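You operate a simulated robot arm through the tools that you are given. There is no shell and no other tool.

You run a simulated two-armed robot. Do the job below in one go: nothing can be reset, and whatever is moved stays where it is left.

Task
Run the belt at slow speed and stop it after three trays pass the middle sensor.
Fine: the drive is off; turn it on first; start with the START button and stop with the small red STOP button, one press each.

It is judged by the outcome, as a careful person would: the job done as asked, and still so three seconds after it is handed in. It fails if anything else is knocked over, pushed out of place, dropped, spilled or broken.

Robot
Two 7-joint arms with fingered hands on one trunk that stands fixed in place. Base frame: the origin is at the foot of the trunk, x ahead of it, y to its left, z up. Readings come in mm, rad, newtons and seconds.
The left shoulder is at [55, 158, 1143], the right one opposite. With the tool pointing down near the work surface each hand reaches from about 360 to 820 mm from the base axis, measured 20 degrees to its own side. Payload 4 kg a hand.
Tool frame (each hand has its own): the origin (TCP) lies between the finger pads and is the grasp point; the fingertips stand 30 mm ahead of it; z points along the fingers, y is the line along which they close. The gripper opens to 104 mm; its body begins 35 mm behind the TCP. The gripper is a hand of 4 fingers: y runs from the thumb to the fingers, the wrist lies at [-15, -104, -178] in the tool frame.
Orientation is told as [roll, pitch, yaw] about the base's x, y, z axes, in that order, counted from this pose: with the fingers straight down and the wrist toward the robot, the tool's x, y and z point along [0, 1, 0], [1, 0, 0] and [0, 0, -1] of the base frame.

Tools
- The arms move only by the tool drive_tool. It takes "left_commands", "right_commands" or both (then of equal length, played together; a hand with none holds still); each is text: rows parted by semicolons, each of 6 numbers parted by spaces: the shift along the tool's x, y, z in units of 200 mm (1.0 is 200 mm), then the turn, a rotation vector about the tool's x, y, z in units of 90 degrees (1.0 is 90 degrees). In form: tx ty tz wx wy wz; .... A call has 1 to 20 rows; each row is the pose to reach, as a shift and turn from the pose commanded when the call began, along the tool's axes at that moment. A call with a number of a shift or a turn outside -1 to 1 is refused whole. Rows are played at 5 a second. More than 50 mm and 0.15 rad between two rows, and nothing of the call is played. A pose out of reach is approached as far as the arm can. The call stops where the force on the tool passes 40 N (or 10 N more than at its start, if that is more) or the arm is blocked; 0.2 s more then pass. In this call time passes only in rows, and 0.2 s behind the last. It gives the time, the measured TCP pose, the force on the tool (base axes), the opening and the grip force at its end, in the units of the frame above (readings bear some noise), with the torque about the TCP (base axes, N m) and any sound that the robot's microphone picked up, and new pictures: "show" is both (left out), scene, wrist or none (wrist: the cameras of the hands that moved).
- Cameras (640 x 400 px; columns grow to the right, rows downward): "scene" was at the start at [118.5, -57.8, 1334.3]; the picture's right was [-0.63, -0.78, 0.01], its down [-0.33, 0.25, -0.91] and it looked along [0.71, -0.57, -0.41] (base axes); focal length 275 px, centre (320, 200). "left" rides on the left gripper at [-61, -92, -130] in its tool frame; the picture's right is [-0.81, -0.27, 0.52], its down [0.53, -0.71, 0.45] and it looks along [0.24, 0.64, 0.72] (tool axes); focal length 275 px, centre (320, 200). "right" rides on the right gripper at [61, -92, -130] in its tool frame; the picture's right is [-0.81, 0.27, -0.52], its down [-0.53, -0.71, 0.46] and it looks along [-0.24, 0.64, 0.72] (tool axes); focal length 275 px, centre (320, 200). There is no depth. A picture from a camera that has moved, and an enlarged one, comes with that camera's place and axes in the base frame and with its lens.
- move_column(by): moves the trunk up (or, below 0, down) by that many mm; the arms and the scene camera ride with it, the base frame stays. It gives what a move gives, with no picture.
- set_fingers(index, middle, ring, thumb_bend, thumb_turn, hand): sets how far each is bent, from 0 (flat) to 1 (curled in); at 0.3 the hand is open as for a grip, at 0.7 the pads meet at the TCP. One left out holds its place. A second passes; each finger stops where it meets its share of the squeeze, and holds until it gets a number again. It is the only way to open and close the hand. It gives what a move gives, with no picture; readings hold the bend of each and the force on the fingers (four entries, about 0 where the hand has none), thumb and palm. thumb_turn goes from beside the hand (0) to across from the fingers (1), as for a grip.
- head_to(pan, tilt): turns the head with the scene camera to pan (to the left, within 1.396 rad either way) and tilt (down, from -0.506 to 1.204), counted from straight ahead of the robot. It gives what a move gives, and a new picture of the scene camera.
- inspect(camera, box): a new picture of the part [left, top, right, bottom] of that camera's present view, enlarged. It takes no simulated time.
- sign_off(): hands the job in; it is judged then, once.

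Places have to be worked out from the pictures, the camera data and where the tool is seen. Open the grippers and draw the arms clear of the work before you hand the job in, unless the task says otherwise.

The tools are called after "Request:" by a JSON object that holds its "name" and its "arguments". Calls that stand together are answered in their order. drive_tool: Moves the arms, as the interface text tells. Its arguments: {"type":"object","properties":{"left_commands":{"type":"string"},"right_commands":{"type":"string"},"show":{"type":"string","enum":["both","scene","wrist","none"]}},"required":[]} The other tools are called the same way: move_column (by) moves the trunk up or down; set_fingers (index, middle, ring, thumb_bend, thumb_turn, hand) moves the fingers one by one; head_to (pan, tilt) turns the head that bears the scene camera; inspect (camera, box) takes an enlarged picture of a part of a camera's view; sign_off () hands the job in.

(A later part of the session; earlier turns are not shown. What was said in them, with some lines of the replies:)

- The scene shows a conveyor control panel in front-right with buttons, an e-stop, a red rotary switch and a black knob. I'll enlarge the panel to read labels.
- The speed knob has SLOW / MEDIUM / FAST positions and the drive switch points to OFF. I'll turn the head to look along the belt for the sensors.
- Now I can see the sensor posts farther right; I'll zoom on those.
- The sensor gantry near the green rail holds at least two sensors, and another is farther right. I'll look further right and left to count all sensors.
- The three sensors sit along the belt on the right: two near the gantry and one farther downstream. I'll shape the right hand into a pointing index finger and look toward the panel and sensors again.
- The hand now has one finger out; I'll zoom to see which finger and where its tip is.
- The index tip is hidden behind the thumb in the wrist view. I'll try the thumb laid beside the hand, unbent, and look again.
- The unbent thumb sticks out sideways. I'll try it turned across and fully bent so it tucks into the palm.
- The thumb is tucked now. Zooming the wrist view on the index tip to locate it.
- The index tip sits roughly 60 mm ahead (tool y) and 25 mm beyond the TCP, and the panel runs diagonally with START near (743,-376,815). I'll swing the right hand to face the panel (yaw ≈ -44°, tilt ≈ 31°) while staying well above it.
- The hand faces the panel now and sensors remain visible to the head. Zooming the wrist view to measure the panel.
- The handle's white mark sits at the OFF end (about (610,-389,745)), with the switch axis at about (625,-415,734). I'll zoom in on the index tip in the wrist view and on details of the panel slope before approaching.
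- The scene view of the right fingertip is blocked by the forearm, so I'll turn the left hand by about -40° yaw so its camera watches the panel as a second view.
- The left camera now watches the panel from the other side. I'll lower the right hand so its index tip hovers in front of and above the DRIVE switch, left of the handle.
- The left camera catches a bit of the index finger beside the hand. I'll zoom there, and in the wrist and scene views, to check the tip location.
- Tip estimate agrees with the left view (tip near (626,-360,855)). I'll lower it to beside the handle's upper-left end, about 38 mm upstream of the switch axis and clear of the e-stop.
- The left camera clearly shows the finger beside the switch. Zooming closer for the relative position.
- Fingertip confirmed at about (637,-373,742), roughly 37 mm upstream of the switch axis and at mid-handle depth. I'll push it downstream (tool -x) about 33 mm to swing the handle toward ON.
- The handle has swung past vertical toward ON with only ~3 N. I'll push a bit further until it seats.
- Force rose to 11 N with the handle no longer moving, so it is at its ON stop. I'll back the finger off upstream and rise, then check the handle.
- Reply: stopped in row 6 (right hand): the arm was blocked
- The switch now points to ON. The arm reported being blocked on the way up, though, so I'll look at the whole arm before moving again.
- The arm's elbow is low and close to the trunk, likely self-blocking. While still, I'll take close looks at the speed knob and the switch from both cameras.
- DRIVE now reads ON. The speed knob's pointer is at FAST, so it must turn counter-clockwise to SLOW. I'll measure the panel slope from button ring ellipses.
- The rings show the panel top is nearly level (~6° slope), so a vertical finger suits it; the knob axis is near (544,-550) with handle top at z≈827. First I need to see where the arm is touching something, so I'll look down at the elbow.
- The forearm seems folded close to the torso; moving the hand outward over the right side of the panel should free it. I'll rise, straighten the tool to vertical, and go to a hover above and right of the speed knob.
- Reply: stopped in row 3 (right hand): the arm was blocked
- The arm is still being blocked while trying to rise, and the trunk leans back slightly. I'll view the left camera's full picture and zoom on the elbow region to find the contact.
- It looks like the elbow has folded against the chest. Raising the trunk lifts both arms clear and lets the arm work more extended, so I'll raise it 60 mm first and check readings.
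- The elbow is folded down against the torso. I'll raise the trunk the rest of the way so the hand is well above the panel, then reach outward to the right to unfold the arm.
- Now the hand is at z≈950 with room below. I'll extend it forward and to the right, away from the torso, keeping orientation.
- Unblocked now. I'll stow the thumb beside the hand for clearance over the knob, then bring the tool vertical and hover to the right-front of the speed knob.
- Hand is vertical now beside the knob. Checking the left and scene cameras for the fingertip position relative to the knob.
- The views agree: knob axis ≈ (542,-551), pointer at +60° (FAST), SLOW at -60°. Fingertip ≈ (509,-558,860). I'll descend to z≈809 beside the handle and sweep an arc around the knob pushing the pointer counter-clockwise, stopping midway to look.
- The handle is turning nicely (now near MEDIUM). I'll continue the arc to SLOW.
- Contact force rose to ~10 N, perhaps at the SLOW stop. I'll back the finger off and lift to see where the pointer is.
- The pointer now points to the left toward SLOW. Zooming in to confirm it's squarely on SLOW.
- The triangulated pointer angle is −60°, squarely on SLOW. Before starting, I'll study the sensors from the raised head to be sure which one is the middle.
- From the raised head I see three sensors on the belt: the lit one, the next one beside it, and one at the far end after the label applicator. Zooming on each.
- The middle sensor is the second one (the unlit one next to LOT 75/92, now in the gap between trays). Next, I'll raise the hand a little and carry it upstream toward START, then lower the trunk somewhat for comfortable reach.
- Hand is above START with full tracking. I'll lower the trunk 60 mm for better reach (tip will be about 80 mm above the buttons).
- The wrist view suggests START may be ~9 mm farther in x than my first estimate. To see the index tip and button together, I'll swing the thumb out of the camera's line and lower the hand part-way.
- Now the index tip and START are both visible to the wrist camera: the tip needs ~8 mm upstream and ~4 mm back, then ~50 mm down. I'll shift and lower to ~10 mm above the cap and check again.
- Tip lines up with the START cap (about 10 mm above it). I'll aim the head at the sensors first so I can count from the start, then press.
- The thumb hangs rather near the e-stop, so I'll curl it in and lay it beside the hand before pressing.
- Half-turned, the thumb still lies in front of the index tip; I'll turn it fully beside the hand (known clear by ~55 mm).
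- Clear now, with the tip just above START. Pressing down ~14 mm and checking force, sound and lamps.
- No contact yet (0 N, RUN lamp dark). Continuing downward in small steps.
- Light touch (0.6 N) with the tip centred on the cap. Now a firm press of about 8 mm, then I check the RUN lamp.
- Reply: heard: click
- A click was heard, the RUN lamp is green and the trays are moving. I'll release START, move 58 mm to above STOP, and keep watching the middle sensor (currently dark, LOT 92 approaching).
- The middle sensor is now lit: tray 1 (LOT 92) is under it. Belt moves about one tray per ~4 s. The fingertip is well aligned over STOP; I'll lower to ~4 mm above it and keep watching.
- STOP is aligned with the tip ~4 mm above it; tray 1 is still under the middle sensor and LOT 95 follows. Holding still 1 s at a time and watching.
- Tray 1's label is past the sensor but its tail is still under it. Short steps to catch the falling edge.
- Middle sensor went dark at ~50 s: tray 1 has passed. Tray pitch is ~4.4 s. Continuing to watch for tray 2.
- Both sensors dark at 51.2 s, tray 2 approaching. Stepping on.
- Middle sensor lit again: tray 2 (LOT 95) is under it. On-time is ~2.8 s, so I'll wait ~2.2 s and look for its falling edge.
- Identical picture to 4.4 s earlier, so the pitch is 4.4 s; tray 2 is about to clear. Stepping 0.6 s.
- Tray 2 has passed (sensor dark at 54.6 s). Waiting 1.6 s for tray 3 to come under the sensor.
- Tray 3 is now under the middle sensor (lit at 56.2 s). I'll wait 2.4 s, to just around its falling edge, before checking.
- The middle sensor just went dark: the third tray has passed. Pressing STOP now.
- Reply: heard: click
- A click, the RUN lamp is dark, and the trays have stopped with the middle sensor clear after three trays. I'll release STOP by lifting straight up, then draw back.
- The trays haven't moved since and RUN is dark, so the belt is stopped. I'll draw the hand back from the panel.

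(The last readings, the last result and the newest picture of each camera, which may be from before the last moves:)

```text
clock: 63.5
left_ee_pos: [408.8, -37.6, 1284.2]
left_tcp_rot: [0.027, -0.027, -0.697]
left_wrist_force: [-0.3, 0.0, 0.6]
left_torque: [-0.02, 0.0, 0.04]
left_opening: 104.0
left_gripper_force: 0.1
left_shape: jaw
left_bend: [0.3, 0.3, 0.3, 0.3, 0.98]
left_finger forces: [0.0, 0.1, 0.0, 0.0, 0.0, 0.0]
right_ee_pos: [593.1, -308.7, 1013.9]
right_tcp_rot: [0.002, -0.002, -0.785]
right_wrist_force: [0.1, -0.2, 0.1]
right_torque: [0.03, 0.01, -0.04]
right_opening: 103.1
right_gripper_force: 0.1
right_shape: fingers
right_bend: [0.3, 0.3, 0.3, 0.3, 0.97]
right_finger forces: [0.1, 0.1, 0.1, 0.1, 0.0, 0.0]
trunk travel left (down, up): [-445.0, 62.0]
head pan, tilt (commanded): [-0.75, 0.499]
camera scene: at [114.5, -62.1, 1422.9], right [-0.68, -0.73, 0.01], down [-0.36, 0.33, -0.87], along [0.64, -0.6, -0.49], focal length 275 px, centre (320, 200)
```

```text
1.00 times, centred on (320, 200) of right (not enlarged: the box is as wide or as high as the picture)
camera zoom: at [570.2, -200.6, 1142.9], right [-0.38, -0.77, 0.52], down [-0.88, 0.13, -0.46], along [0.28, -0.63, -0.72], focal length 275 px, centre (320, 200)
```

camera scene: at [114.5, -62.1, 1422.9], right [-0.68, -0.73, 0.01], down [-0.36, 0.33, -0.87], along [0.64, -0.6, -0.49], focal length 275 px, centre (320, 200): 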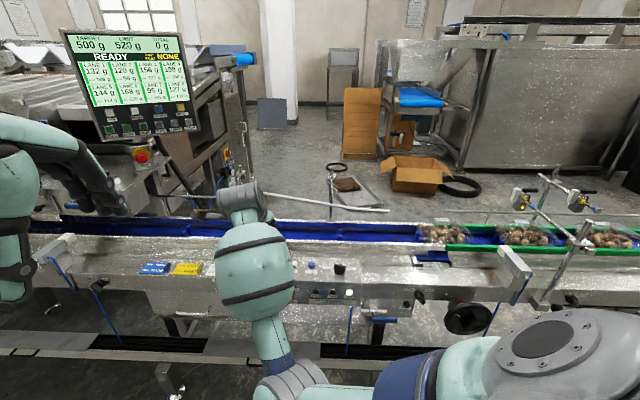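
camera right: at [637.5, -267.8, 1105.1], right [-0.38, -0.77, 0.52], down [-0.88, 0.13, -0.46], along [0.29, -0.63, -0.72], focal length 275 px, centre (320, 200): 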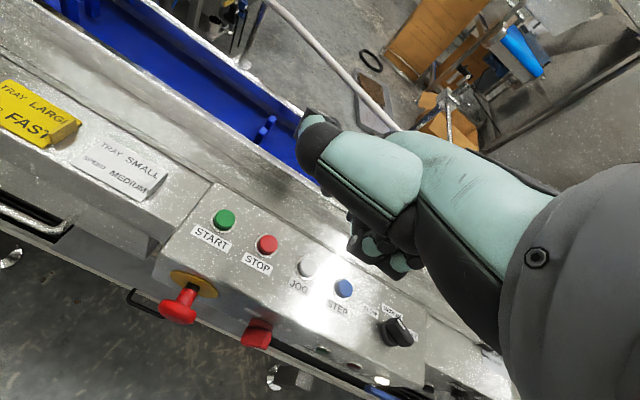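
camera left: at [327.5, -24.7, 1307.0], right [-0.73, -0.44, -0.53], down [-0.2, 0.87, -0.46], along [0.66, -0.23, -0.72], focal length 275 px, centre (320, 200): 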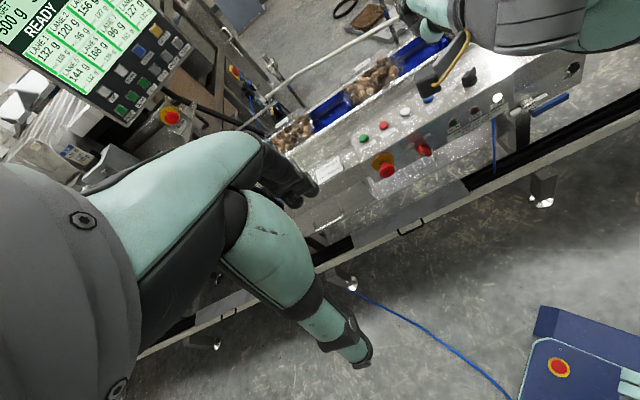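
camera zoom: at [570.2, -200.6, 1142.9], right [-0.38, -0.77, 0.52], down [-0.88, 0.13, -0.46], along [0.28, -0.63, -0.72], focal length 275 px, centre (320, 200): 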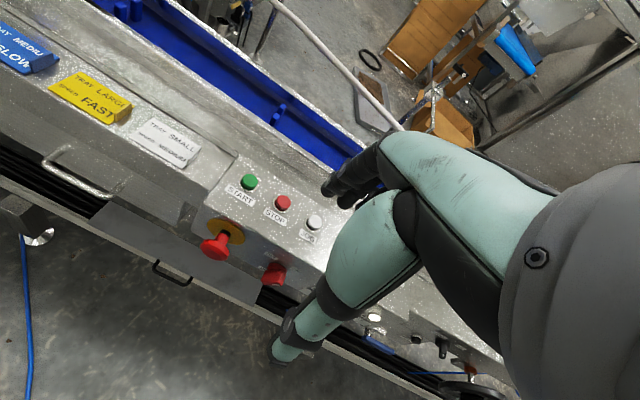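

Both hands are open and the belt remains stopped. I'll raise the trunk 60 mm for extra clearance and do a last check of the panel and trays.

Request:
{"name": "move_column", "arguments": {"by": 60}}

Request:
{"name": "inspect", "arguments": {"camera": "scene", "box": [280, 180, 440, 320]}}

Request:
{"name": "inspect", "arguments": {"camera": "scene", "box": [400, 170, 640, 290]}}

Request:
{"name": "inspect", "arguments": {"camera": "right", "box": [160, 120, 400, 340]}}

```text
clock: 64.5
left_ee_pos: [409.9, -36.1, 1344.6]
left_tcp_rot: [0.026, -0.028, -0.697]
left_wrist_force: [0.3, 0.3, -0.3]
left_torque: [0.0, -0.01, -0.02]
left_opening: 103.9
left_gripper_force: 0.0
left_shape: jaw
left_bend: [0.3, 0.3, 0.3, 0.3, 0.98]
left_finger forces: [0.0, 0.0, 0.1, 0.0, 0.0, 0.0]
right_ee_pos: [593.6, -309.1, 1073.4]
right_tcp_rot: [0.0, -0.001, -0.785]
right_wrist_force: [0.9, 0.3, -1.4]
right_torque: [0.0, 0.02, 0.01]
right_opening: 102.8
right_gripper_force: 0.2
right_shape: fingers
right_bend: [0.3, 0.3, 0.3, 0.3, 0.97]
right_finger forces: [0.0, 0.1, 0.0, 0.0, 0.0, 0.0]
trunk travel left (down, up): [-505.0, 2.0]
head pan, tilt (commanded): [-0.75, 0.499]
```

```text
2.86 times, centred on (360, 250) of scene
camera zoom: at [115.6, -62.0, 1482.3], right [-0.68, -0.73, 0.01], down [-0.36, 0.33, -0.87], along [0.64, -0.6, -0.49], focal length 785 px, centre (206, 57)
```

zoom: 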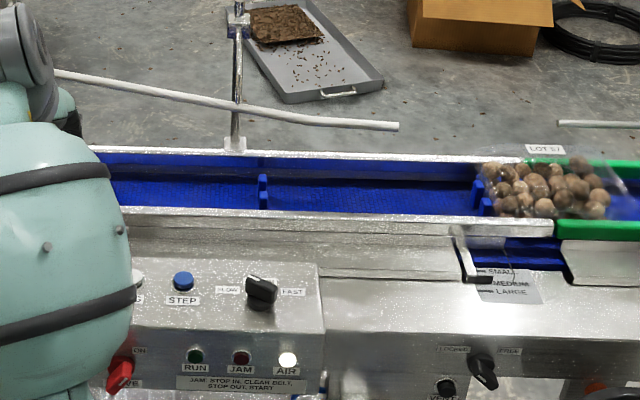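

```text
2.67 times, centred on (520, 230) of scene
camera zoom: at [115.6, -62.0, 1482.3], right [-0.68, -0.73, 0.01], down [-0.36, 0.33, -0.87], along [0.64, -0.6, -0.49], focal length 732 px, centre (-213, 120)
```

zoom: 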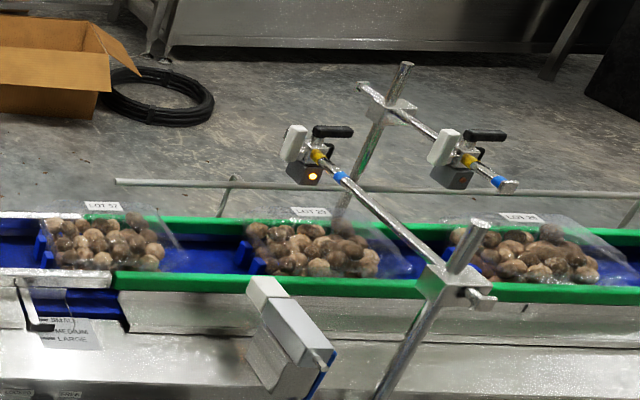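

```text
1.82 times, centred on (280, 230) of right
camera zoom: at [570.5, -200.6, 1202.0], right [-0.38, -0.77, 0.52], down [-0.88, 0.13, -0.46], along [0.28, -0.63, -0.72], focal length 500 px, centre (393, 146)
```

zoom: 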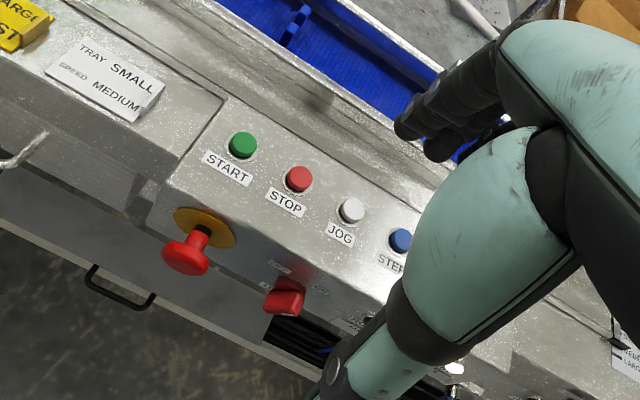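

Everything checks out: DRIVE is ON and the speed knob is on SLOW. RUN and JAM are dark, the belt is stopped with the middle sensor clear after three trays, and both hands are open and clear. Handing in.

Request:
{"name": "sign_off", "arguments": {}}

```text
The job is handed in.
```

The belt ran at slow speed and I stopped it after three trays had passed the middle sensor.

- **Setup:** I turned the drive switch from OFF to ON. The speed knob was at FAST, so I turned it to SLOW.
- **Run:** I pressed START once, heard a click, and the RUN lamp came on. I counted trays by the second of the three sensors along the belt, taking that as the middle one. No tray was under it when the belt started.
- **Stop:** I pressed STOP once, just after the third tray cleared the sensor and before the fourth reached it. The RUN lamp went out and the trays did not move afterwards.
- **End state:** The JAM lamp is dark and the drive is still ON. Both hands are open and clear of the panel.

Early on, the right arm was blocked twice while pulling back from the drive switch, probably with its elbow against the robot's own torso. Raising the trunk freed it. I saw nothing knocked over or pushed out of place.
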